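You operate a simulated robot arm through the tools that you are given. There is no shell and no other tool. Be economical: measure what you need, move in short steps, check, and stop when the job is done.

The job below is to be done with a simulated two-armed robot. You get a single attempt, and the scene is never put back.

TASK
Stand the batteries in the tin by date, soonest at the end away from the side rack.
Fine: fill the holes from that end with no gap, then shut the tin.
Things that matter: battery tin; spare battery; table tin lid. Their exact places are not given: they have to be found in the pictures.

The check looks at the end state, three seconds after you hand in, the way a careful person would. Anything else that was tipped, shoved, dropped, spilled or broken makes it a failure.

THE ROBOT
Two 6-joint arms with two-finger parallel grippers on one trunk, on a base that drives. Base frame: it is fixed to the floor where the robot stands at the start and does not move with it; the origin is under the middle of the robot, x ahead of it, y to its left, z up. Units: cm, degrees, N and s.
The left shoulder is at the start at [28, 18.5, 123], the right one opposite. With the tool pointing down near the work surface each hand reaches from about 52 to 92 cm from the robot's upright axis, wherever it stands, measured 20 degrees to its own side. Places, roughly: battery tin [80, -10, 90]; table tin lid [80, -10, 100]. Payload 1.57 kg a hand.
The tool frame of a hand sits at the grasp point between the pads (the TCP): z along the fingers, y along the line on which they close. The tips reach 3 cm beyond it. The gripper opens to 8 cm. The fingers are 1.7 cm wide and 1.2 cm thick; the gripper's body (4 by 8.2 cm) begins 8 cm behind the TCP.
Orientation is told as [roll, pitch, yaw] about the base's x, y, z axes, in that order, counted from this pose: with the fingers straight down and closing along the base's y, the tool's x points along the base's -x, its y along +y and its z along -z.

THE INTERFACE
- The arms move only by the tool servo_tool. It takes "left_plan", "right_plan" or both (then of equal length, played together; a hand with none holds still); each is a list of rows, each a list of 7 numbers: the turn, a rotation vector about the base's x, y, z in degrees, then the shift along the base's x, y, z in cm, then the closure in counts, from 0 (fully open) to 255 (shut). In form: [[wx, wy, wz, x, y, z, jaw], ...]. A call has 1 to 10 rows; each row is the pose to reach, as a shift and turn from the pose commanded when the call began. Rows are played at 5 a second. More than 5 cm and 8.6 degrees between two rows, or a gripper value outside its range, and nothing of the call is played. A pose out of reach is approached as far as the arm can. The call stops where the force on the tool passes 70 N (or 10 N more than at its start, if that is more) or the arm is blocked; 0.2 s more then pass. Each finger travels about 15.3 cm/s and halts on what it meets, pressing with about 23 N; the grip force reading is that of the motor and also rises with nothing between the fingers. The clock runs only during rows and for 0.2 s after the last one: add rows that repeat a pose to give the fingers time. The reply holds the time, the measured pose of the TCP, the force on the tool along the base axes, the opening and the grip force, in the units named above and with some noise, with the torque about the TCP (base axes, N m) and any sound that the robot's microphone picked up.
- Cameras (640 x 400 px; columns grow to the right, rows downward): "scene" is now at [23.16, -2.44, 166.68]; the picture's right is [-0.31, -0.95, 0.00], its down [-0.72, 0.24, -0.65] and it looks along [0.62, -0.20, -0.76] (base axes); focal length 256 px, centre (320, 200). "left" rides on the left gripper at [7.2, 0.7, -12.2] in its tool frame; the picture's right is [-0.09, 1.00, 0.00], its down [-0.84, -0.08, -0.54] and it looks along [-0.54, -0.05, 0.84] (tool axes); focal length 238 px, centre (320, 200). "right" rides on the right gripper at [7.2, -0.7, -12.2] in its tool frame; the picture's right is [0.09, 1.00, 0.00], its down [-0.84, 0.08, -0.54] and it looks along [-0.54, 0.05, 0.84] (tool axes); focal length 238 px, centre (320, 200).
- camera(camera): a new picture of that camera. It takes no simulated time.
- slide_trunk(by): slides the trunk up (or, below 0, down) by that many cm; the arms and the scene camera ride with it, the base frame stays. It gives what a move gives, with no picture.
- steer(legs): drives the robot by 1 to 6 legs, each [ahead, turn to the left] in cm and degrees, along the robot's own axes; the way and the turn of a leg run together, so that a leg with both is an arc; at most 150 cm and 180 degrees a leg. The arms and the cameras ride along, it lands a little off, and it stops where it bumps. It gives what a move gives.
- head_to(pan, tilt): turns the head with the scene camera to pan (to the left, within 86 degrees either way) and tilt (down, from -29 to 69), counted from straight ahead of the robot. It gives what a move gives.
- locate(camera, pixels): for up to 12 pixels [column, row] of the newest picture of that camera ("zoom" is the newest enlarged one), the place [x, y, z] in the base frame of the surface seen there, good to about 0.2 cm. It takes no simulated time.
- enlarge(camera, box): a new picture of the part [left, top, right, bottom] of that camera's present view, enlarged. It takes no simulated time.
- job_done(): hands the job in; it is judged then, once.

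Keep the steps short. Do not move on a guess: measure, check each grasp and each placing, and mend mistakes. In all there are 80 turns and 70 pictures (those below and enlarged ones count). Leave the grippers open and the arms clear of the work at the hand-in unless told otherwise, and finish with a single line.

The tools are called after ">>>" as name(argument=value, ...) on one line, values as JSON. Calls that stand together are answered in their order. servo_tool: Moves the arms, as the interface text tells. Its arguments: {"type":"object","properties":{"left_plan":{"type":"array"},"right_plan":{"type":"array"}},"required":[]} The other tools are called the same way: slide_trunk (by) slides the trunk up or down; steer (legs) drives the base; head_to (pan, tilt) turns the head that bears the scene camera; camera (camera) takes a picture; locate (camera, pixels) gives the place of the surface under pixels of a picture; enlarge (camera, box) takes an enlarged picture of a part of a camera's view; job_done () hands the job in.

At the start:

```text
clock: 0.0
left_tool_pos: [60.54, 5.12, 127.71]
left_tcp_rot: [-0.1, 0.0, 0.0]
left_wrist_force: [-0.6, 0.1, -0.2]
left_wrist_torque: [0.0, 0.02, 0.01]
left_grip_width: 8.01
left_gripper_force: 0.0
right_tool_pos: [40.96, -45.13, 126.59]
right_tcp_rot: [0.0, -0.1, 0.1]
right_wrist_force: [-0.4, -0.1, -1.0]
right_wrist_torque: [0.01, 0.02, 0.0]
right_grip_width: 7.99
right_gripper_force: 0.1
trunk travel left (down, up): [-92.5, 6.5]
robot x, y, heading: [0.27, -0.05, -0.0]
head pan, tilt: [-18.2, 49.3]
```

scene: 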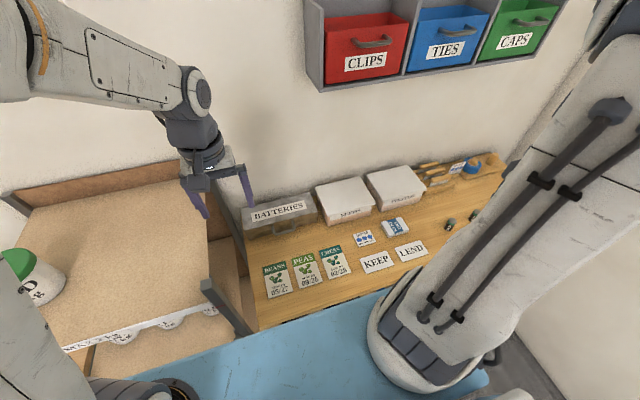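
right: 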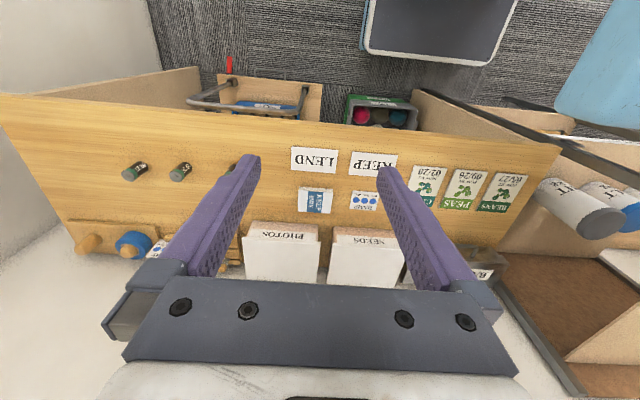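
left: 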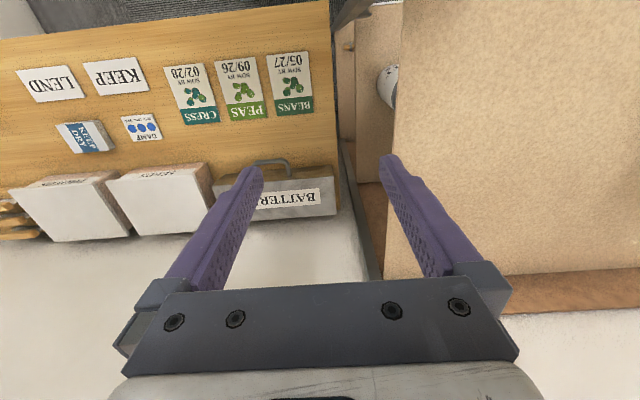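

I see the battery tin labelled BATTERIES near scene (280,212), and batteries near (450,224) and (475,215). I'll zoom in on both areas.

>>> enlarge(camera="scene", box=[230, 150, 390, 250])

>>> enlarge(camera="right", box=[60, 130, 260, 255])

>>> locate(camera="right", pixels=[[127, 174], [143, 167], [175, 172], [188, 166], [235, 166], [132, 240], [88, 242], [200, 220], [480, 272]])

>>> locate(camera="scene", pixels=[[246, 212], [312, 196], [248, 235], [316, 218], [280, 210], [285, 228], [450, 224], [475, 215], [340, 185], [300, 300]])

```text
4.00 times, centred on (310, 200) of scene
```

zoom: 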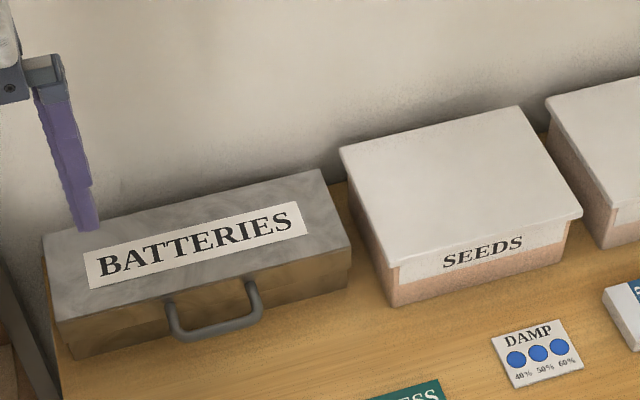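

```text
3.20 times, centred on (160, 192) of right
```

zoom: 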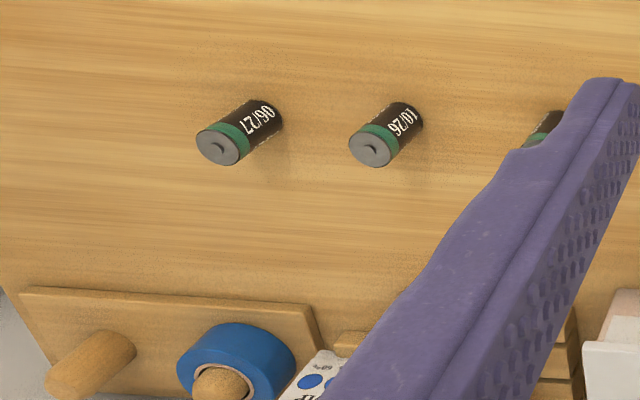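

```text
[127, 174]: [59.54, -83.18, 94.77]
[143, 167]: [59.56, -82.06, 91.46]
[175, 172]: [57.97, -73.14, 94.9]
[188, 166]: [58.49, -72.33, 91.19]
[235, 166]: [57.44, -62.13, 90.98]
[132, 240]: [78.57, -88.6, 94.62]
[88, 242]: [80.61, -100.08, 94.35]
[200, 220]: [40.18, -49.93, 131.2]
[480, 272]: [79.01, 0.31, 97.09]
```

```text
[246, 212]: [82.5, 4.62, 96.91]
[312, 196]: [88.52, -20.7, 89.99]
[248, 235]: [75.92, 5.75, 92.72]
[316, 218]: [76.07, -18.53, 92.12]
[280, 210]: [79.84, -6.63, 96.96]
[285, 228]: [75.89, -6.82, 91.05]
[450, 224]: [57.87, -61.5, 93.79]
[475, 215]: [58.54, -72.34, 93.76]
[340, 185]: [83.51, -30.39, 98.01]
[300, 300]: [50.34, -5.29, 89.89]
```

The table is at z 90, with batteries about 5 cm tall standing near x 58, y −62, −72 and −83. The tin is shut. I still don't know which side holds the "side rack", so I'll look around.

>>> head_to(pan=20, tilt=40)

>>> camera(camera="scene")

>>> head_to(pan=-60, tilt=35)

>>> camera(camera="scene")

```text
clock: 1.0
left_tool_pos: [60.7, 4.99, 127.69]
left_tcp_rot: [0.0, 0.0, 0.0]
left_wrist_force: [0.3, -0.5, -0.2]
left_wrist_torque: [0.0, 0.01, 0.0]
left_grip_width: 7.98
left_gripper_force: 0.0
right_tool_pos: [40.9, -45.26, 126.63]
right_tcp_rot: [0.1, -0.1, 0.1]
right_wrist_force: [-0.5, -0.6, 0.7]
right_wrist_torque: [-0.04, 0.01, -0.02]
right_grip_width: 8.02
right_gripper_force: 0.1
trunk travel left (down, up): [-92.5, 6.5]
robot x, y, heading: [0.05, 0.07, -0.2]
head pan, tilt: [20.0, 40.0]
```

```text
64 pictures are left
```

scene: 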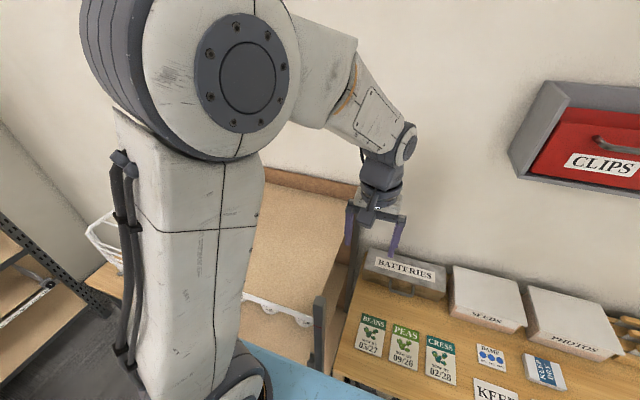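

```text
clock: 2.6
left_tool_pos: [60.68, 5.18, 127.57]
left_tcp_rot: [0.1, 0.0, -0.1]
left_wrist_force: [0.4, 0.5, 0.4]
left_wrist_torque: [0.01, 0.0, 0.02]
left_grip_width: 8.01
left_gripper_force: 0.0
right_tool_pos: [40.92, -45.21, 126.6]
right_tcp_rot: [0.0, -0.2, 0.1]
right_wrist_force: [0.1, 0.8, -0.3]
right_wrist_torque: [0.02, 0.02, 0.01]
right_grip_width: 7.98
right_gripper_force: 0.1
trunk travel left (down, up): [-92.5, 6.5]
robot x, y, heading: [-0.2, 0.02, -0.1]
head pan, tilt: [-60.0, 35.0]
```

```text
63 pictures are left
```

scene: 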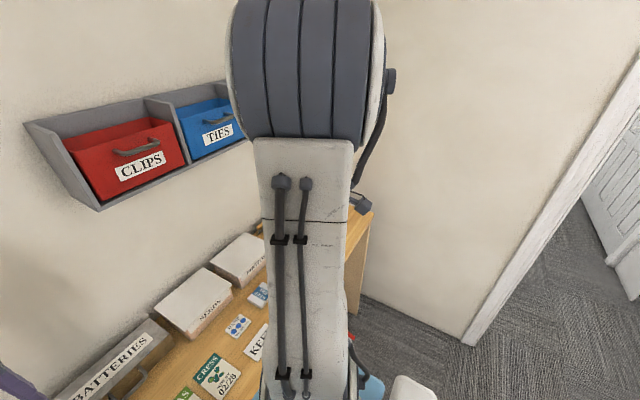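

>>> enlarge(camera="right", box=[0, 60, 260, 320])

>>> enlarge(camera="right", box=[400, 80, 640, 400])

>>> head_to(pan=60, tilt=45)

>>> camera(camera="scene")

```text
1.54 times, centred on (130, 190) of right
```

zoom: 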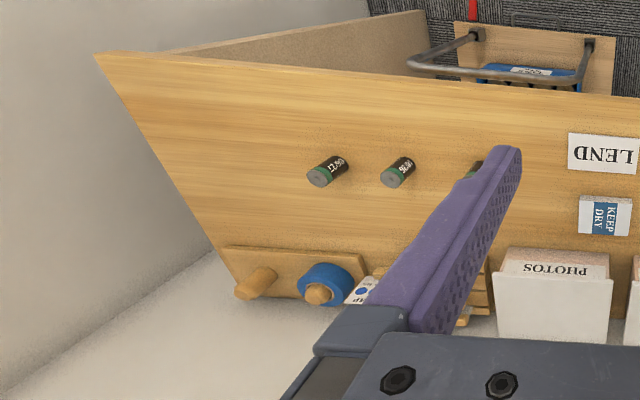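

```text
1.25 times, centred on (520, 240) of right
```

zoom: 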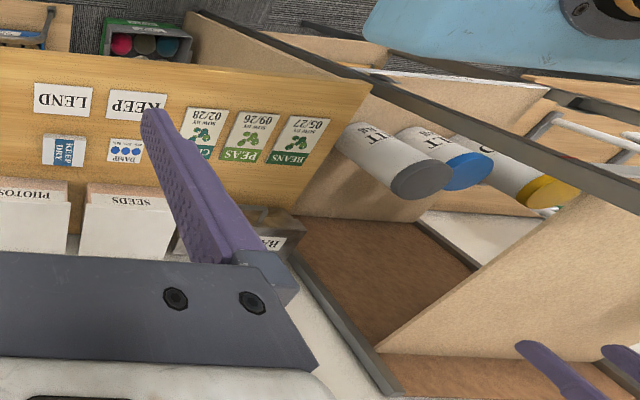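

```text
clock: 4.6
left_tool_pos: [60.72, 5.13, 127.79]
left_tcp_rot: [-0.1, 0.0, 0.0]
left_wrist_force: [0.3, -0.8, 0.6]
left_wrist_torque: [-0.04, -0.02, -0.02]
left_grip_width: 8.0
left_gripper_force: 0.1
right_tool_pos: [40.94, -45.16, 126.62]
right_tcp_rot: [0.0, -0.2, 0.1]
right_wrist_force: [-0.2, 0.6, -0.5]
right_wrist_torque: [-0.02, 0.0, 0.01]
right_grip_width: 8.01
right_gripper_force: 0.0
trunk travel left (down, up): [-92.5, 6.5]
robot x, y, heading: [0.37, 0.12, -0.1]
head pan, tilt: [60.0, 45.0]
```

```text
60 pictures are left
```

scene: 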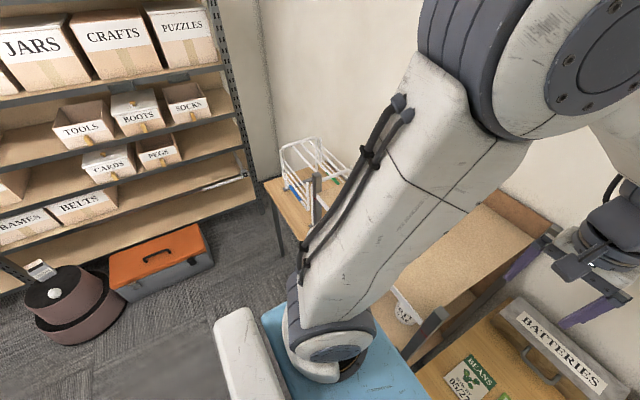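

The big shelving rack (JARS, CRAFTS…) stands to the left, so "away from the side rack" should mean the tin's right end. Next I'll look closely at the tin's front and handle.

>>> enlarge(camera="left", box=[200, 130, 360, 230])

>>> locate(camera="left", pixels=[[255, 163], [290, 163], [290, 178], [262, 176], [330, 215], [335, 185], [270, 185]])

>>> enlarge(camera="scene", box=[480, 280, 640, 400])

>>> locate(camera="scene", pixels=[[530, 352], [545, 380], [559, 378], [501, 318], [512, 325], [240, 177], [490, 215]])

```text
4.00 times, centred on (280, 180) of left
```

zoom: 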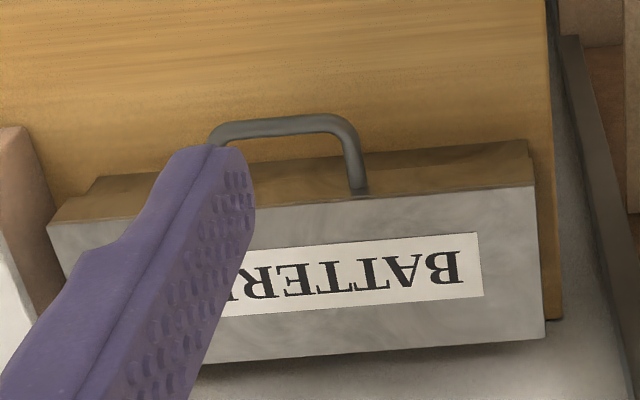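

```text
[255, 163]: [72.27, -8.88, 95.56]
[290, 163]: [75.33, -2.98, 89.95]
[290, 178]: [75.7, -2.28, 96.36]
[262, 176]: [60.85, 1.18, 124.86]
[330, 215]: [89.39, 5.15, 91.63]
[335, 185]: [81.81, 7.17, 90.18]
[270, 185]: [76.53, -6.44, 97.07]
```

```text
3.33 times, centred on (560, 340) of scene
```

zoom: 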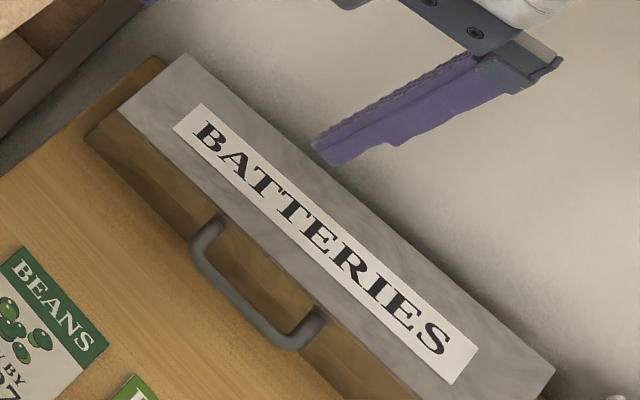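

```text
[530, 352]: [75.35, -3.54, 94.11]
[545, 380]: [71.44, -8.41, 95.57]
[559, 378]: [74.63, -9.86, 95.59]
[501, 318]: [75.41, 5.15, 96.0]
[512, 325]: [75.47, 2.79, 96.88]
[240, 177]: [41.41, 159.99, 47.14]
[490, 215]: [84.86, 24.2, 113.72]
```

The handle sticks out horizontally at x≈72, z≈95.5, y −3 to −10. I'll turn the left gripper 90° so its fingers close along x and can grip the bar. I'll do it high up, in two calls.

>>> servo_tool(left_plan=[[0, 0, -8.5, 0, 0, 0, 0], [0, 0, -17, 0, 0, 0, 0], [0, 0, -25.5, 0, 0, 0, 0], [0, 0, -34, 0, 0, 0, 0], [0, 0, -42.5, 0, 0, 0, 0], [0, 0, -51, 0, 0, 0, 0], [0, 0, -59.5, 0, 0, 0, 0], [0, 0, -68, 0, 0, 0, 0], [0, 0, -76.5, 0, 0, 0, 0], [0, 0, -85, 0, 0, 0, 0]])

>>> servo_tool(left_plan=[[0, 0, -5, 0, 0, 0, 0], [0, 0, -5, 3, -3, -3, 0], [0, 0, -5, 6, -6, -6, 0], [0, 0, -5, 9, -9, -9, 0], [0, 0, -5, 11.3, -11.5, -12, 0], [0, 0, -5, 11.3, -11.5, -12, 0]])

>>> camera(camera="left")

```text
clock: 6.8
left_tool_pos: [60.62, 5.23, 127.63]
left_tcp_rot: [0.1, 0.0, -85.2]
left_wrist_force: [0.5, -0.1, 0.5]
left_wrist_torque: [0.0, -0.01, -0.02]
left_grip_width: 8.0
left_gripper_force: 0.0
right_tool_pos: [40.83, -45.11, 126.52]
right_tcp_rot: [0.0, -0.2, 0.1]
right_wrist_force: [-0.1, 0.2, -0.2]
right_wrist_torque: [-0.02, -0.04, -0.02]
right_grip_width: 8.0
right_gripper_force: 0.1
trunk travel left (down, up): [-92.5, 6.5]
robot x, y, heading: [-0.02, 0.28, 0.2]
head pan, tilt: [60.0, 45.0]
```

```text
refused: row 2 steps farther than a row can; nothing moved
```

```text
57 pictures are left
```

left: 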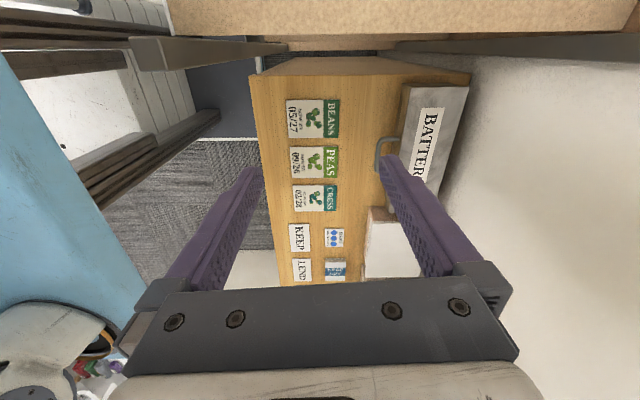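

The turn worked. My last row step was too long, so I'll move closer in smaller steps and then measure the handle.

>>> servo_tool(left_plan=[[0, 0, -5, 0, 0, 0, 0], [0, 0, -5, 2.5, -2.5, -2, 0], [0, 0, -5, 5, -5, -5, 0], [0, 0, -5, 7, -7.5, -8, 0], [0, 0, -5, 9, -9.5, -10, 0], [0, 0, -5, 11.3, -11.7, -12, 0], [0, 0, -5, 11.3, -11.7, -12, 0]])

>>> camera(camera="left")

>>> head_to(pan=-5, tilt=48)

>>> camera(camera="scene")

```text
clock: 8.4
left_tool_pos: [72.05, -6.67, 115.47]
left_tcp_rot: [0.0, 0.0, -90.0]
left_wrist_force: [0.2, 0.1, 0.9]
left_wrist_torque: [0.0, 0.01, -0.02]
left_grip_width: 7.98
left_gripper_force: 0.1
right_tool_pos: [40.93, -45.24, 126.55]
right_tcp_rot: [0.0, -0.1, 0.1]
right_wrist_force: [0.2, -0.2, -0.7]
right_wrist_torque: [0.02, 0.04, 0.01]
right_grip_width: 7.99
right_gripper_force: 0.2
trunk travel left (down, up): [-92.5, 6.5]
robot x, y, heading: [0.08, 0.07, 0.2]
head pan, tilt: [60.0, 45.0]
```

```text
56 pictures are left
```

left: 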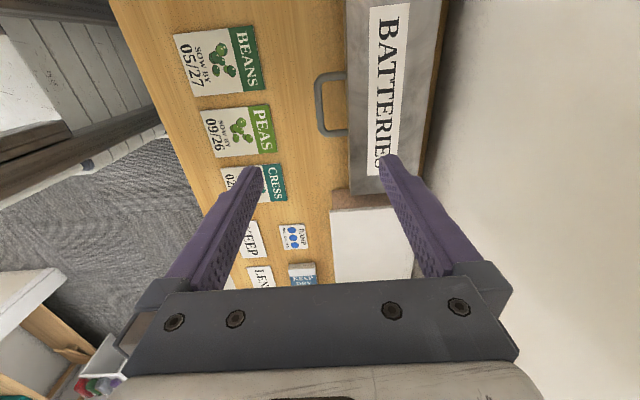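

```text
clock: 9.7
left_tool_pos: [72.08, -6.61, 115.54]
left_tcp_rot: [0.0, 0.0, -90.0]
left_wrist_force: [-0.4, 0.1, -0.1]
left_wrist_torque: [0.0, 0.03, 0.01]
left_grip_width: 8.01
left_gripper_force: 0.0
right_tool_pos: [40.81, -45.13, 126.55]
right_tcp_rot: [-0.1, -0.2, 0.0]
right_wrist_force: [-0.4, -0.2, 0.2]
right_wrist_torque: [-0.01, 0.01, -0.01]
right_grip_width: 7.98
right_gripper_force: 0.1
trunk travel left (down, up): [-92.5, 6.5]
robot x, y, heading: [0.36, 0.15, 0.0]
head pan, tilt: [-5.0, 48.0]
```

```text
55 pictures are left
```

scene: 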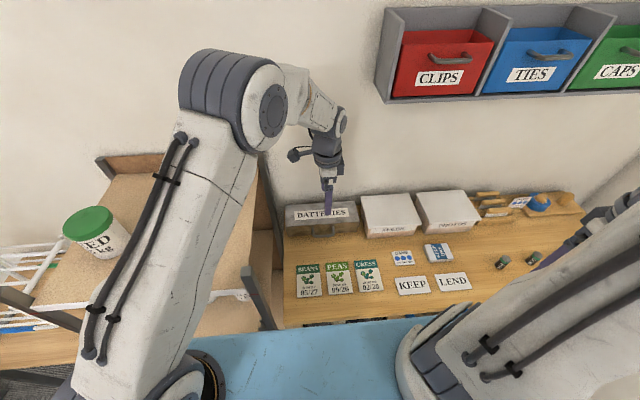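

There's a small dark and green thing near scene (55,265) by a wire rack on the left, so I'll zoom on it. I'll also measure the handle.

>>> enlarge(camera="scene", box=[0, 200, 160, 360])

>>> locate(camera="scene", pixels=[[55, 264], [20, 270], [530, 256], [501, 262], [545, 200]])

>>> locate(camera="left", pixels=[[319, 85], [319, 103], [321, 122], [333, 75], [333, 132], [342, 73], [345, 132], [352, 185], [425, 185], [445, 10]])

>>> enlarge(camera="scene", box=[470, 170, 630, 290])

```text
2.50 times, centred on (80, 280) of scene
```

zoom: 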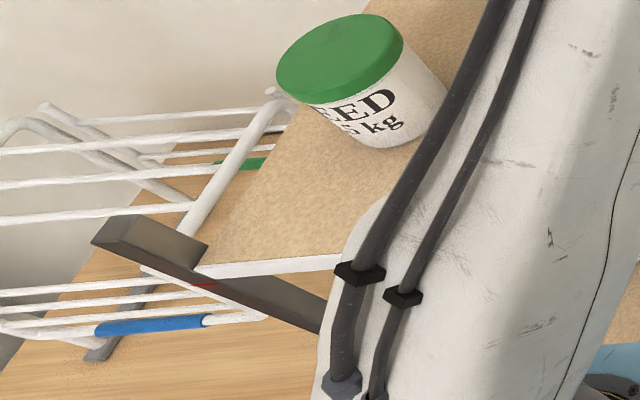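

```text
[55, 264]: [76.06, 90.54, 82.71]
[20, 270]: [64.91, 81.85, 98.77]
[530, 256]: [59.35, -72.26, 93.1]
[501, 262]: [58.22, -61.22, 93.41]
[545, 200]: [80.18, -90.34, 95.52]
```

```text
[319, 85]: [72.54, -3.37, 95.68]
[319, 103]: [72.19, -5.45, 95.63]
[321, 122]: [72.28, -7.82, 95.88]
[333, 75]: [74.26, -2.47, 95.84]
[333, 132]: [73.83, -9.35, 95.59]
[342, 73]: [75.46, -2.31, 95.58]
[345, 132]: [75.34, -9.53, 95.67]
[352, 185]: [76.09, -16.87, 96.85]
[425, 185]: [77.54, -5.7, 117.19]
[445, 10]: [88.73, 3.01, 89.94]
```

```text
3.33 times, centred on (550, 230) of scene
```

zoom: 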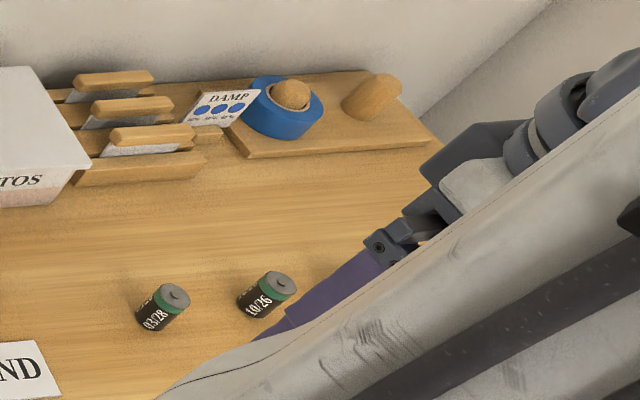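

The batteries read 03/28 (y −61), 10/26 (y −72) and 06/27 (y −83). The bar is centred at about (72.4, −5.9, 95.2). I'll narrow the jaw to about 2.5 cm, go down over the bar and grip it.

>>> servo_tool(left_plan=[[0, 0, 0, 0.3, 0.7, 0, 175], [0, 0, 0, 0.3, 0.7, -4, 175], [0, 0, 0, 0.3, 0.7, -8, 175], [0, 0, 0, 0.3, 0.7, -11, 175]])

>>> camera(camera="left")

```text
clock: 10.7
left_tool_pos: [72.05, -6.08, 104.62]
left_tcp_rot: [0.0, -0.1, -90.0]
left_wrist_force: [0.1, 0.5, -0.1]
left_wrist_torque: [0.01, -0.03, 0.03]
left_grip_width: 2.51
left_gripper_force: 0.1
right_tool_pos: [40.92, -45.18, 126.64]
right_tcp_rot: [0.0, -0.1, 0.1]
right_wrist_force: [-0.3, 0.0, -0.1]
right_wrist_torque: [-0.03, 0.01, -0.03]
right_grip_width: 7.99
right_gripper_force: 0.1
trunk travel left (down, up): [-92.5, 6.5]
robot x, y, heading: [0.03, 0.11, -0.1]
head pan, tilt: [-5.0, 48.0]
```

```text
52 pictures are left
```

left: 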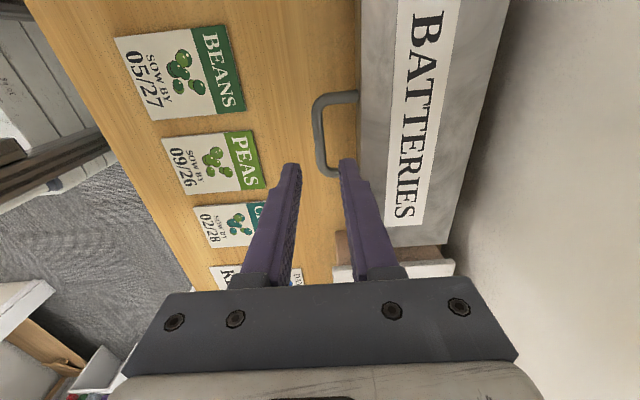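

>>> locate(camera="left", pixels=[[314, 120], [318, 120], [322, 120], [318, 140], [340, 97], [335, 174], [360, 130]])

>>> servo_tool(left_plan=[[0, 0, 0, 0.3, 0.2, -4, 175], [0, 0, 0, 0.3, 0.2, -6, 175], [0, 0, 0, 0.3, 0.2, -7.8, 175], [0, 0, 0, 0.3, 0.2, -7.8, 175]])

>>> enlarge(camera="left", box=[220, 60, 420, 260])

```text
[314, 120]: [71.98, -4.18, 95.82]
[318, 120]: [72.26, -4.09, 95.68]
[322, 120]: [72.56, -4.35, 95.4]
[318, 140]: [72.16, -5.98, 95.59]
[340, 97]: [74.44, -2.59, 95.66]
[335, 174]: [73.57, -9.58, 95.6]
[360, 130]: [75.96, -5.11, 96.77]
```

```text
clock: 11.7
left_tool_pos: [72.36, -5.7, 97.15]
left_tcp_rot: [0.0, 0.0, -90.0]
left_wrist_force: [0.1, -0.4, 0.1]
left_wrist_torque: [-0.02, 0.01, -0.02]
left_grip_width: 2.52
left_gripper_force: 0.0
right_tool_pos: [40.87, -45.19, 126.65]
right_tcp_rot: [0.0, -0.1, 0.1]
right_wrist_force: [0.2, -0.8, -0.1]
right_wrist_torque: [0.02, -0.01, 0.0]
right_grip_width: 8.0
right_gripper_force: 0.1
trunk travel left (down, up): [-92.5, 6.5]
robot x, y, heading: [-0.13, 0.32, -0.1]
head pan, tilt: [-5.0, 48.0]
```

```text
2.00 times, centred on (320, 160) of left
```

zoom: 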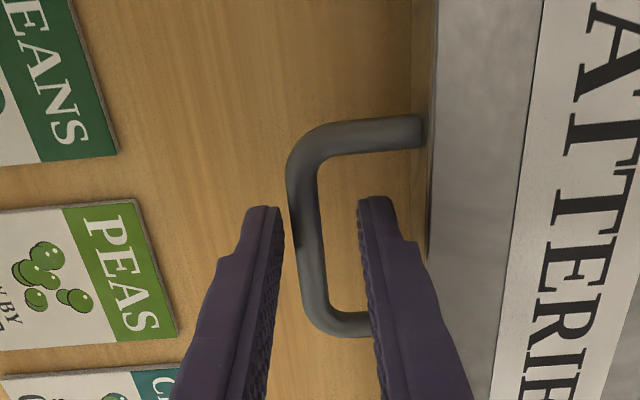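

The bar is between the fingers. I'll close on it.

>>> servo_tool(left_plan=[[0, 0, 0, 0, 0, -0.5, 175], [0, 0, 0, 0, 0, -0.5, 230], [0, 0, 0, 0, 0, -0.5, 255], [0, 0, 0, 0, 0, -0.5, 255]])

```text
clock: 12.7
left_tool_pos: [71.96, -5.66, 96.43]
left_tcp_rot: [-0.4, 0.3, -90.0]
left_wrist_force: [-28.9, -4.9, -0.3]
left_wrist_torque: [-0.26, 0.38, 0.06]
left_grip_width: 0.95
left_gripper_force: 28.2
right_tool_pos: [40.66, -45.25, 126.73]
right_tcp_rot: [0.0, -0.2, -0.1]
right_wrist_force: [0.1, -0.3, 0.2]
right_wrist_torque: [-0.02, 0.02, 0.01]
right_grip_width: 8.0
right_gripper_force: 0.0
trunk travel left (down, up): [-92.5, 6.5]
robot x, y, heading: [0.26, -0.17, -0.1]
head pan, tilt: [-5.0, 48.0]
```

The bar is gripped (opening 0.95). To plan the arc I need the lid's back edge, where the hinge should be.

>>> enlarge(camera="scene", box=[270, 170, 390, 250])

>>> camera(camera="left")

```text
5.00 times, centred on (330, 210) of scene
```

zoom: 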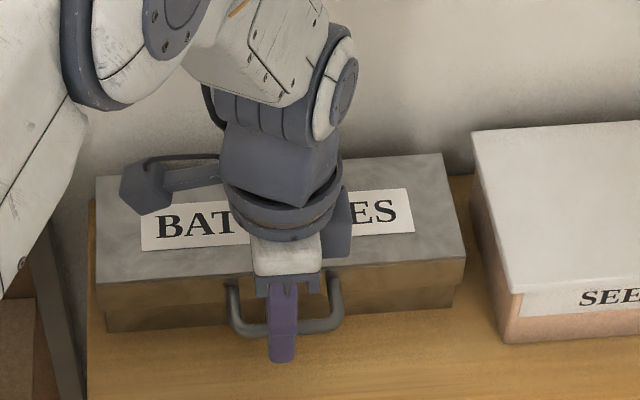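

```text
49 pictures are left
```

left: 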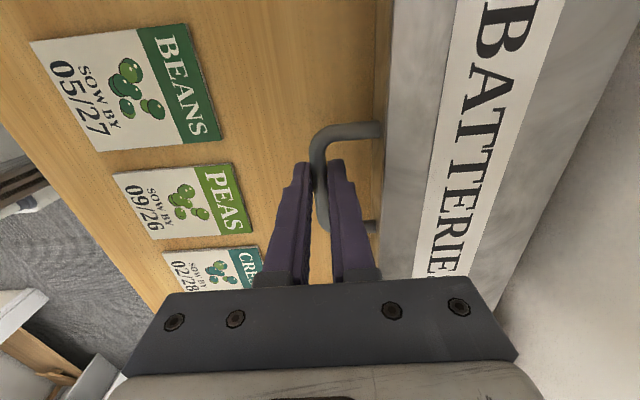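

>>> locate(camera="zoom", pixels=[[100, 182], [440, 158], [405, 165], [463, 257], [97, 280], [455, 300], [108, 325], [463, 285], [470, 190]])

>>> locate(camera="left", pixels=[[612, 60], [560, 180], [520, 255], [620, 150]])

```text
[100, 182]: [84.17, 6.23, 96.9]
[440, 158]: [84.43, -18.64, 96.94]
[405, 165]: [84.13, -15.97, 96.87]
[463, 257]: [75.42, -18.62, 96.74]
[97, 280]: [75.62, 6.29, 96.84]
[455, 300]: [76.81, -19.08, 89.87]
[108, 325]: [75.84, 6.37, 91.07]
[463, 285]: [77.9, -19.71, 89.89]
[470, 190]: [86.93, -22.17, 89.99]
```

```text
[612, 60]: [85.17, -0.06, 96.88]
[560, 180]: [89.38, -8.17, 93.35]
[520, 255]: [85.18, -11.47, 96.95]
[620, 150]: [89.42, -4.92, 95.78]
```

The hinge should be near (85, 94.5) and the wall is at x≈89.4. I'll swing the bar up along the arc to about 30° of lid angle, tilting the hand back toward the robot as it rises.

>>> servo_tool(left_plan=[[0, 0, 0, -0.35, 0, 0, 255], [0, -4, 0, -0.3, 0, 1.1, 255], [0, -8, 0, -0.2, 0, 2.23, 255], [0, -12, 0, 0.05, 0, 3.3, 255], [0, -16, 0, 0.34, 0, 4.34, 255], [0, -20, 0, 0.8, 0, 5.3, 255], [0, -24, 0, 1.25, 0, 6.28, 255]])

>>> enlarge(camera="scene", box=[250, 140, 410, 260])

```text
clock: 14.3
left_tool_pos: [73.72, -5.49, 102.77]
left_tcp_rot: [24.0, 0.0, -89.8]
left_wrist_force: [-26.8, 10.1, 13.1]
left_wrist_torque: [-0.49, 0.03, -0.2]
left_grip_width: 0.99
left_gripper_force: 28.0
right_tool_pos: [40.73, -45.08, 126.66]
right_tcp_rot: [-0.1, -0.3, 0.0]
right_wrist_force: [0.3, -0.8, 0.7]
right_wrist_torque: [0.0, -0.01, 0.0]
right_grip_width: 8.01
right_gripper_force: 0.0
trunk travel left (down, up): [-92.5, 6.5]
robot x, y, heading: [0.08, -0.21, 0.3]
head pan, tilt: [-5.0, 48.0]
```

```text
3.33 times, centred on (330, 200) of scene
```

zoom: 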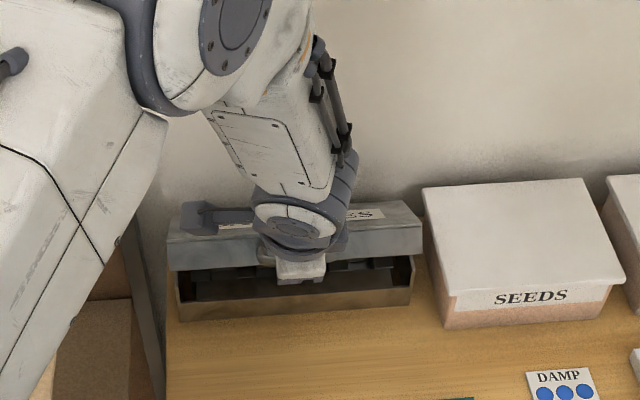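

The lid is opening on its back hinge. I'll continue to about 70°.

>>> servo_tool(left_plan=[[0, -4, 0, 0.6, 0, 0.87, 255], [0, -8, 0, 1.24, 0, 1.7, 255], [0, -12, 0, 2.0, 0, 2.42, 255], [0, -16, 0, 2.8, 0, 3.11, 255], [0, -20, 0, 3.7, 0, 3.67, 255], [0, -24, 0, 4.59, 0, 4.18, 255], [0, -26, 0, 5.6, 0, 4.6, 255], [0, -28, 0, 6.63, 0, 4.97, 255]])

>>> enlarge(camera="scene", box=[250, 140, 410, 260])

```text
clock: 15.6
left_tool_pos: [76.81, -5.58, 106.43]
left_tcp_rot: [44.0, 0.0, -90.1]
left_wrist_force: [-28.0, 6.0, 27.2]
left_wrist_torque: [0.33, 0.15, 0.47]
left_grip_width: 0.96
left_gripper_force: 28.0
right_tool_pos: [40.57, -45.04, 126.64]
right_tcp_rot: [-0.1, -0.3, 0.2]
right_wrist_force: [-0.1, -0.5, 0.6]
right_wrist_torque: [-0.03, -0.02, 0.01]
right_grip_width: 8.0
right_gripper_force: 0.2
trunk travel left (down, up): [-92.5, 6.5]
robot x, y, heading: [0.01, -0.1, -0.2]
head pan, tilt: [-5.0, 48.0]
stopped in row 6 (left hand): the force on the tool passed its limit at 78 N (the readings are from after the stop); the commanded pose is now the measured one
```

```text
3.33 times, centred on (330, 200) of scene
```

zoom: 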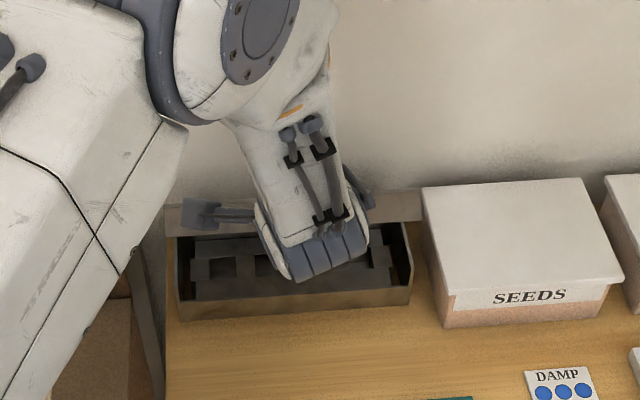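

The force built up along the fingers, so the real radius differs a little from my arc. The lower finger now sits under the bar and carries the lid. I'll loosen the grip to about 1.8 cm so the bar can slide, and read the forces.

>>> servo_tool(left_plan=[[0, 0, 0, 0, 0, 0, 198], [0, 0, 0, 0, 0, 0, 198]])

>>> camera(camera="left")

```text
clock: 16.2
left_tool_pos: [76.86, -5.55, 106.25]
left_tcp_rot: [44.2, 0.0, -90.2]
left_wrist_force: [-36.7, 9.5, 44.8]
left_wrist_torque: [0.16, -0.14, 0.11]
left_grip_width: 1.4
left_gripper_force: 0.1
right_tool_pos: [40.55, -45.28, 126.7]
right_tcp_rot: [-0.1, -0.4, 0.1]
right_wrist_force: [0.2, 0.7, 0.2]
right_wrist_torque: [-0.01, -0.01, 0.04]
right_grip_width: 8.0
right_gripper_force: 0.1
trunk travel left (down, up): [-92.5, 6.5]
robot x, y, heading: [-0.01, -0.13, 0.1]
head pan, tilt: [-5.0, 48.0]
```

```text
46 pictures are left
```

left: 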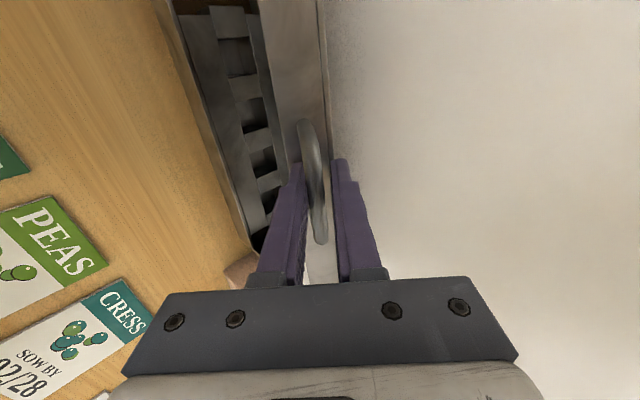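

The axial force is still there, so the fingertips are pressing on the lid's edge. I'll back off about 1 cm along the finger direction.

>>> servo_tool(left_plan=[[0, 0, 0, -0.35, 0, 0.36, 198], [0, 0, 0, -0.7, 0, 0.72, 198], [0, 0, 0, -0.7, 0, 0.72, 198]])

>>> enlarge(camera="left", box=[200, 60, 440, 300])

```text
clock: 17.0
left_tool_pos: [76.53, -5.71, 106.61]
left_tcp_rot: [43.7, 0.0, -90.2]
left_wrist_force: [0.0, -0.7, 0.4]
left_wrist_torque: [0.0, -0.01, -0.03]
left_grip_width: 1.8
left_gripper_force: 0.0
right_tool_pos: [40.87, -45.26, 126.65]
right_tcp_rot: [0.0, -0.1, 0.1]
right_wrist_force: [0.0, 0.1, 0.1]
right_wrist_torque: [-0.02, -0.01, 0.02]
right_grip_width: 8.0
right_gripper_force: 0.1
trunk travel left (down, up): [-92.5, 6.5]
robot x, y, heading: [-0.29, 0.03, -0.1]
head pan, tilt: [-5.0, 48.0]
```

```text
1.67 times, centred on (320, 180) of left
```

zoom: 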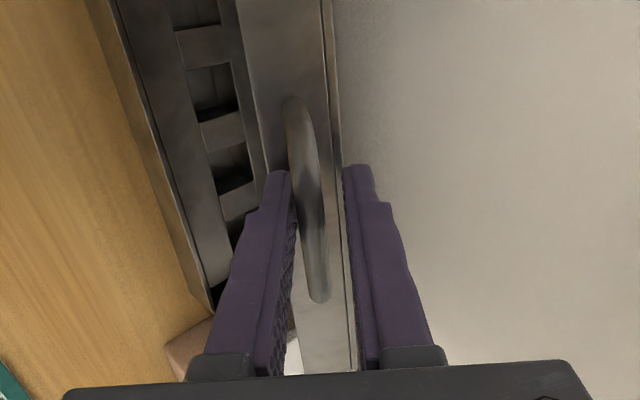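

No force now, so the lid holds itself. I'll keep pushing the bar up with the loose hook, to nearly vertical.

>>> servo_tool(left_plan=[[0, -2, 0, 0.78, 0, 0.45, 198], [0, -4, 0, 1.56, 0, 0.84, 198], [0, -6, 0, 2.44, 0, 1.2, 198], [0, -8, 0, 3.32, 0, 1.5, 198], [0, -10, 0, 4.2, 0, 1.75, 198], [0, -12, 0, 5.16, 0, 1.91, 198], [0, -14, 0, 6.1, 0, 2.0, 198], [0, -16, 0, 7.05, 0, 2.03, 198]])

>>> enlarge(camera="scene", box=[250, 140, 410, 260])

```text
clock: 18.8
left_tool_pos: [83.66, -5.74, 109.59]
left_tcp_rot: [60.7, 0.0, -90.2]
left_wrist_force: [-4.5, 1.9, 36.5]
left_wrist_torque: [0.09, 0.03, 0.18]
left_grip_width: 1.58
left_gripper_force: 0.0
right_tool_pos: [40.68, -45.22, 126.69]
right_tcp_rot: [0.0, -0.3, 0.0]
right_wrist_force: [0.0, -0.6, 0.7]
right_wrist_torque: [0.04, 0.01, 0.02]
right_grip_width: 8.01
right_gripper_force: 0.0
trunk travel left (down, up): [-92.5, 6.5]
robot x, y, heading: [-0.19, 0.14, 0.3]
head pan, tilt: [-5.0, 48.0]
```

```text
3.33 times, centred on (330, 200) of scene
```

zoom: 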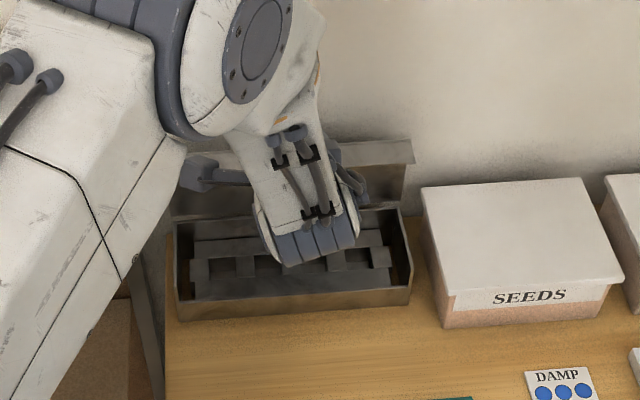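

The lid is nearly vertical. The lid edge pushes the fingers up by about 1 cm, so I'll raise the hand and then push on past vertical.

>>> servo_tool(left_plan=[[0, 0, 0, 0, 0, 1.3, 198], [0, 0, 0, 1, 0, 1.3, 198], [0, 0, 0, 2, 0, 1.3, 198], [0, 0, 0, 2.8, 0, 1.2, 198], [0, 0, 0, 2.8, 0, 1.2, 198]])

>>> camera(camera="scene")

```text
clock: 20.0
left_tool_pos: [85.71, -5.65, 110.12]
left_tcp_rot: [59.7, 0.3, -90.2]
left_wrist_force: [-57.4, 5.2, 19.8]
left_wrist_torque: [-0.05, -0.96, 0.22]
left_grip_width: 1.48
left_gripper_force: 0.0
right_tool_pos: [40.46, -45.02, 126.71]
right_tcp_rot: [0.0, -0.4, 0.1]
right_wrist_force: [0.1, 0.1, -0.4]
right_wrist_torque: [0.02, -0.02, -0.01]
right_grip_width: 8.01
right_gripper_force: 0.0
trunk travel left (down, up): [-92.5, 6.5]
robot x, y, heading: [0.29, 0.0, 0.0]
head pan, tilt: [-5.0, 48.0]
```

```text
43 pictures are left
```

scene: 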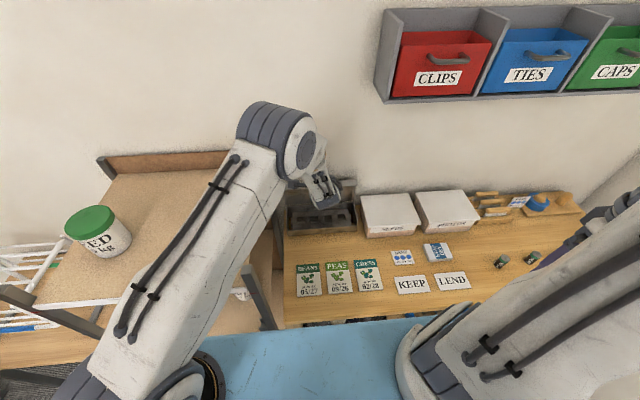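

The fingertips are touching the wall or the lid stop (57 N). I'll retract along the finger axis and see whether the lid stays open.

>>> servo_tool(left_plan=[[0, 0, 0, -0.87, 0, 0.5, 190], [0, 0, 0, -2.6, 0, 1.5, 170], [0, 0, 0, -5.2, 0, 3, 170], [0, 0, 0, -8.7, 0, 5, 170], [0, 0, 0, -12.5, 0, 7, 170], [0, 0, 0, -16.5, 0, 9, 170]])

>>> enlarge(camera="scene", box=[250, 120, 410, 260])

>>> camera(camera="left")

```text
clock: 21.4
left_tool_pos: [69.59, -5.56, 119.03]
left_tcp_rot: [59.8, 0.1, -90.3]
left_wrist_force: [0.5, 0.1, 1.1]
left_wrist_torque: [-0.01, 0.02, -0.02]
left_grip_width: 2.67
left_gripper_force: 0.1
right_tool_pos: [40.83, -45.2, 126.43]
right_tcp_rot: [0.0, -0.2, 0.0]
right_wrist_force: [0.4, -0.8, -0.2]
right_wrist_torque: [0.01, 0.0, 0.01]
right_grip_width: 8.0
right_gripper_force: 0.1
trunk travel left (down, up): [-92.5, 6.5]
robot x, y, heading: [0.05, -0.03, -0.0]
head pan, tilt: [-5.0, 48.0]
```

```text
2.86 times, centred on (330, 190) of scene
```

zoom: 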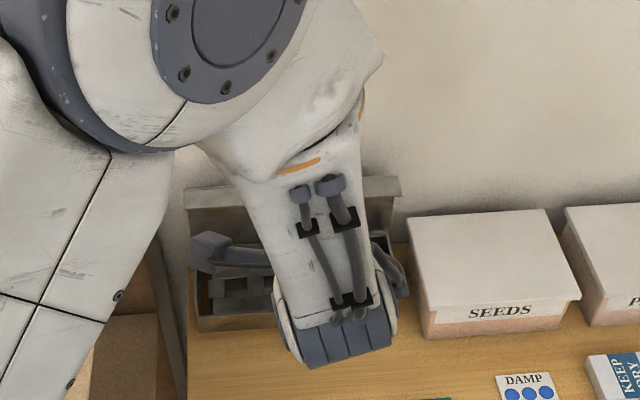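

```text
41 pictures are left
```

left: 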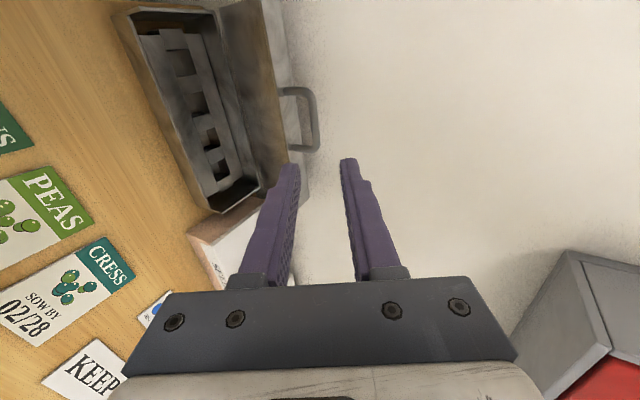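

The lid stays open and I can see about five holes. I'll move the left arm aside, and meanwhile take the scene and right pictures for the drive.

>>> servo_tool(left_plan=[[0, 0, 0, -2, 3.5, 2, 170], [0, 0, 0, -4, 7, 4, 170], [0, 0, 0, -6, 10.5, 6, 170], [0, 0, 0, -8, 14, 8, 170], [0, 0, 0, -10, 17.5, 9, 170], [0, 0, 0, -12, 21, 10, 170], [0, 0, 0, -14, 25, 10, 170]])

>>> enlarge(camera="scene", box=[260, 160, 420, 260])

>>> locate(camera="right", pixels=[[440, 30], [370, 40], [500, 50], [230, 70], [600, 60], [300, 120], [560, 130], [250, 110], [380, 110]])

>>> locate(camera="scene", pixels=[[300, 350], [330, 322], [400, 320], [230, 345]])

```text
clock: 23.0
left_tool_pos: [65.2, 17.98, 138.54]
left_tcp_rot: [59.6, 0.2, -89.7]
left_wrist_force: [-1.5, -0.2, 0.1]
left_wrist_torque: [-0.01, 0.0, -0.02]
left_grip_width: 2.67
left_gripper_force: 0.0
left hand out of reach, approached as far as the arm can: row 3, 4, 5, 6, 7
right_tool_pos: [40.53, -45.21, 126.75]
right_tcp_rot: [-0.1, -0.4, 0.0]
right_wrist_force: [0.3, 0.1, 0.5]
right_wrist_torque: [0.01, -0.13, 0.05]
right_grip_width: 8.0
right_gripper_force: 0.0
trunk travel left (down, up): [-92.5, 6.5]
robot x, y, heading: [0.02, -0.19, -0.2]
head pan, tilt: [-5.0, 48.0]
```

```text
4.00 times, centred on (340, 210) of scene
```

zoom: 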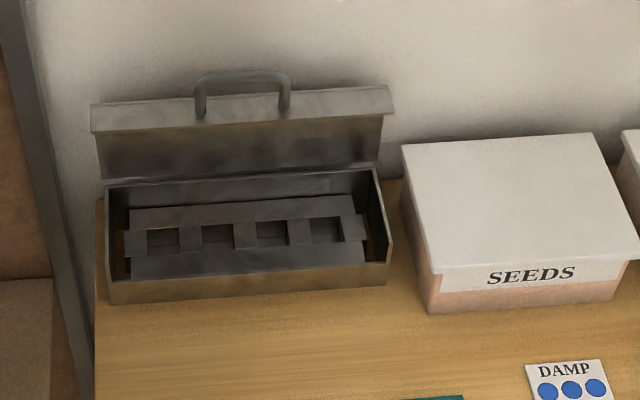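

```text
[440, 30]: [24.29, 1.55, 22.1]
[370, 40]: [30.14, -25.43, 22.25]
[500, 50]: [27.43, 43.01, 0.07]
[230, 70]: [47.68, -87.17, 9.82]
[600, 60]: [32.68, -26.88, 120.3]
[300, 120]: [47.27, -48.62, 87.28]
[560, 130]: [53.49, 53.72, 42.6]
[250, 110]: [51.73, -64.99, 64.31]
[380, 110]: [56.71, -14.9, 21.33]
```

```text
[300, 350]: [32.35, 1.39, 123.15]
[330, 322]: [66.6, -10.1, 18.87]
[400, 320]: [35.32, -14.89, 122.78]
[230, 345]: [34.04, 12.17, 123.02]
```

There are four empty holes. Before I drive I'll measure them, then look behind to the right for free floor.

>>> locate(camera="zoom", pixels=[[148, 246], [178, 244], [203, 243], [233, 240], [258, 240], [287, 238], [312, 237], [340, 234], [163, 232], [326, 222], [350, 205], [250, 262]])

>>> head_to(pan=-86, tilt=45)

>>> camera(camera="scene")

```text
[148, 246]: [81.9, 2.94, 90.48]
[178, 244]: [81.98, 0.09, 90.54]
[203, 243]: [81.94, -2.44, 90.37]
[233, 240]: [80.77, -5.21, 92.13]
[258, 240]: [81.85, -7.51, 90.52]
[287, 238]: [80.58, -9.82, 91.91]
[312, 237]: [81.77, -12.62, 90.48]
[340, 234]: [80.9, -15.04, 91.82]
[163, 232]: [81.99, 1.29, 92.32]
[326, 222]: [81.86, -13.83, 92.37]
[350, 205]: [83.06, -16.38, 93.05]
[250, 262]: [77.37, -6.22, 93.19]
```

```text
clock: 24.6
left_tool_pos: [65.72, 17.88, 138.26]
left_tcp_rot: [59.6, 0.3, -89.6]
left_wrist_force: [-0.4, 0.8, -1.0]
left_wrist_torque: [0.0, 0.01, 0.04]
left_grip_width: 2.64
left_gripper_force: 0.0
right_tool_pos: [40.88, -45.08, 126.58]
right_tcp_rot: [-0.1, -0.3, 0.1]
right_wrist_force: [-1.3, 0.1, -0.5]
right_wrist_torque: [0.0, 0.02, -0.01]
right_grip_width: 7.99
right_gripper_force: 0.1
trunk travel left (down, up): [-92.5, 6.5]
robot x, y, heading: [0.23, 0.31, -0.1]
head pan, tilt: [-85.9, 45.0]
```

```text
39 pictures are left
```

scene: 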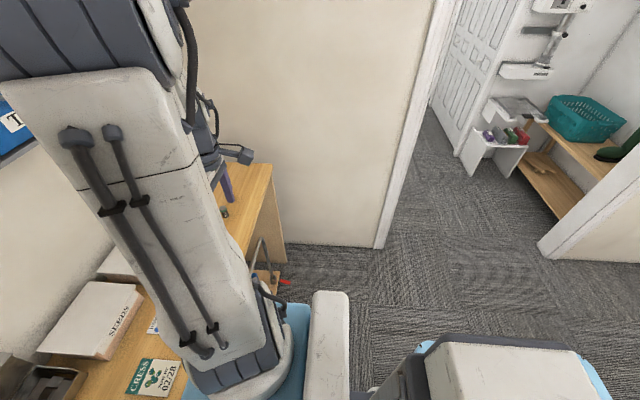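

The floor on the right is clear. The holes sit at y ≈ 1.4, −3.8, −8.8 and −13.9. I'll shift the robot about 16 cm right and 8 cm ahead: turn left 30°, reverse, turn back, go forward.

>>> steer(legs=[[0, 30], [-32, 0], [0, -30], [34, 0]])

>>> head_to(pan=-10, tilt=50)

>>> camera(camera="scene")

>>> camera(camera="right")

```text
clock: 31.5
left_tool_pos: [71.44, 1.58, 138.38]
left_tcp_rot: [59.5, 0.5, -89.9]
left_wrist_force: [-0.9, -0.4, -0.1]
left_wrist_torque: [-0.01, 0.01, 0.01]
left_grip_width: 2.66
left_gripper_force: 0.2
right_tool_pos: [46.48, -61.53, 126.52]
right_tcp_rot: [0.0, -0.2, -0.2]
right_wrist_force: [0.9, -0.1, 0.7]
right_wrist_torque: [0.01, -0.05, 0.03]
right_grip_width: 7.99
right_gripper_force: 0.1
trunk travel left (down, up): [-92.5, 6.5]
robot x, y, heading: [5.66, -16.28, -0.3]
head pan, tilt: [-85.9, 45.0]
```

```text
clock: 33.0
left_tool_pos: [71.33, 1.49, 138.48]
left_tcp_rot: [59.6, 0.4, -89.9]
left_wrist_force: [-0.8, -0.3, 0.0]
left_wrist_torque: [0.02, 0.01, 0.0]
left_grip_width: 2.69
left_gripper_force: 0.0
right_tool_pos: [46.46, -61.49, 126.66]
right_tcp_rot: [0.0, -0.2, -0.3]
right_wrist_force: [0.4, -0.6, 0.2]
right_wrist_torque: [0.01, 0.04, 0.01]
right_grip_width: 8.02
right_gripper_force: 0.1
trunk travel left (down, up): [-92.5, 6.5]
robot x, y, heading: [5.84, -16.24, -0.2]
head pan, tilt: [-10.0, 50.0]
```

```text
38 pictures are left
```

scene: 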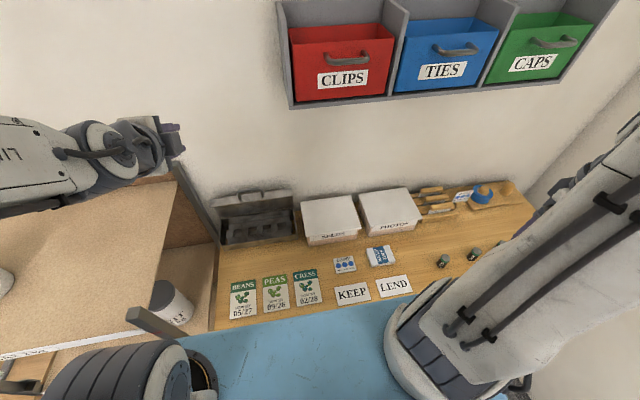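

```text
37 pictures are left
```

right: 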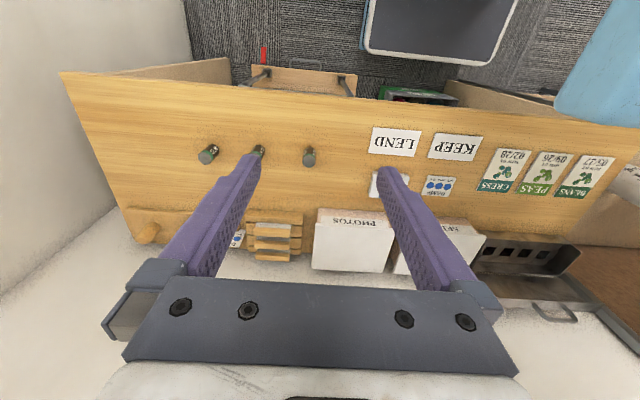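

The position is good. I'll shift the left arm farther left, and bring the right hand above the 10/26 battery near (58.8, −72.2).

>>> servo_tool(left_plan=[[0, 0, 0, 0, 3, 0, 170], [0, 0, 0, 0, 6, 0, 170], [0, 0, 0, 0, 9, 0, 170], [0, 0, 0, 0, 12, 0, 170], [0, 0, 0, 0, 15, 0, 170], [0, 0, 0, 0, 18, 0, 170]], right_plan=[[0, 0, 0, 2.1, -1.8, -3, 0], [0, 0, 0, 4.2, -3.6, -6, 0], [0, 0, 0, 6.3, -5.4, -9, 0], [0, 0, 0, 8.4, -7.2, -12, 0], [0, 0, 0, 10.5, -9, -15, 0], [0, 0, 0, 12.3, -10.6, -17, 0]])

>>> camera(camera="right")

>>> enlarge(camera="scene", box=[200, 170, 320, 250])

```text
clock: 34.4
left_tool_pos: [71.69, 19.45, 138.21]
left_tcp_rot: [59.6, 0.4, -89.9]
left_wrist_force: [0.9, 0.2, -0.1]
left_wrist_torque: [-0.03, 0.03, 0.04]
left_grip_width: 2.66
left_gripper_force: 0.0
left hand out of reach, approached as far as the arm can: row 1, 2, 3, 4
right_tool_pos: [58.49, -72.02, 109.52]
right_tcp_rot: [0.0, -0.2, -0.3]
right_wrist_force: [0.7, 0.2, 0.0]
right_wrist_torque: [-0.01, 0.03, 0.01]
right_grip_width: 7.99
right_gripper_force: 0.1
trunk travel left (down, up): [-92.5, 6.5]
robot x, y, heading: [5.92, -16.12, -0.3]
head pan, tilt: [-10.0, 50.0]
```

```text
36 pictures are left
```

right: 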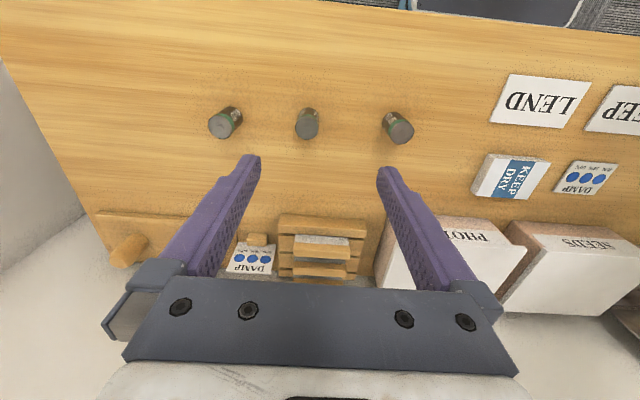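

```text
5.00 times, centred on (260, 210) of scene
```

zoom: 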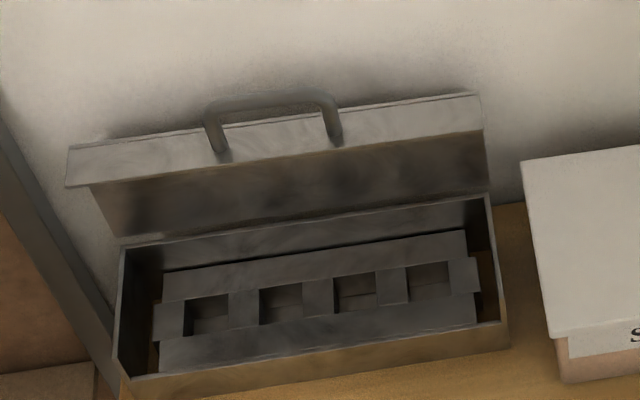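

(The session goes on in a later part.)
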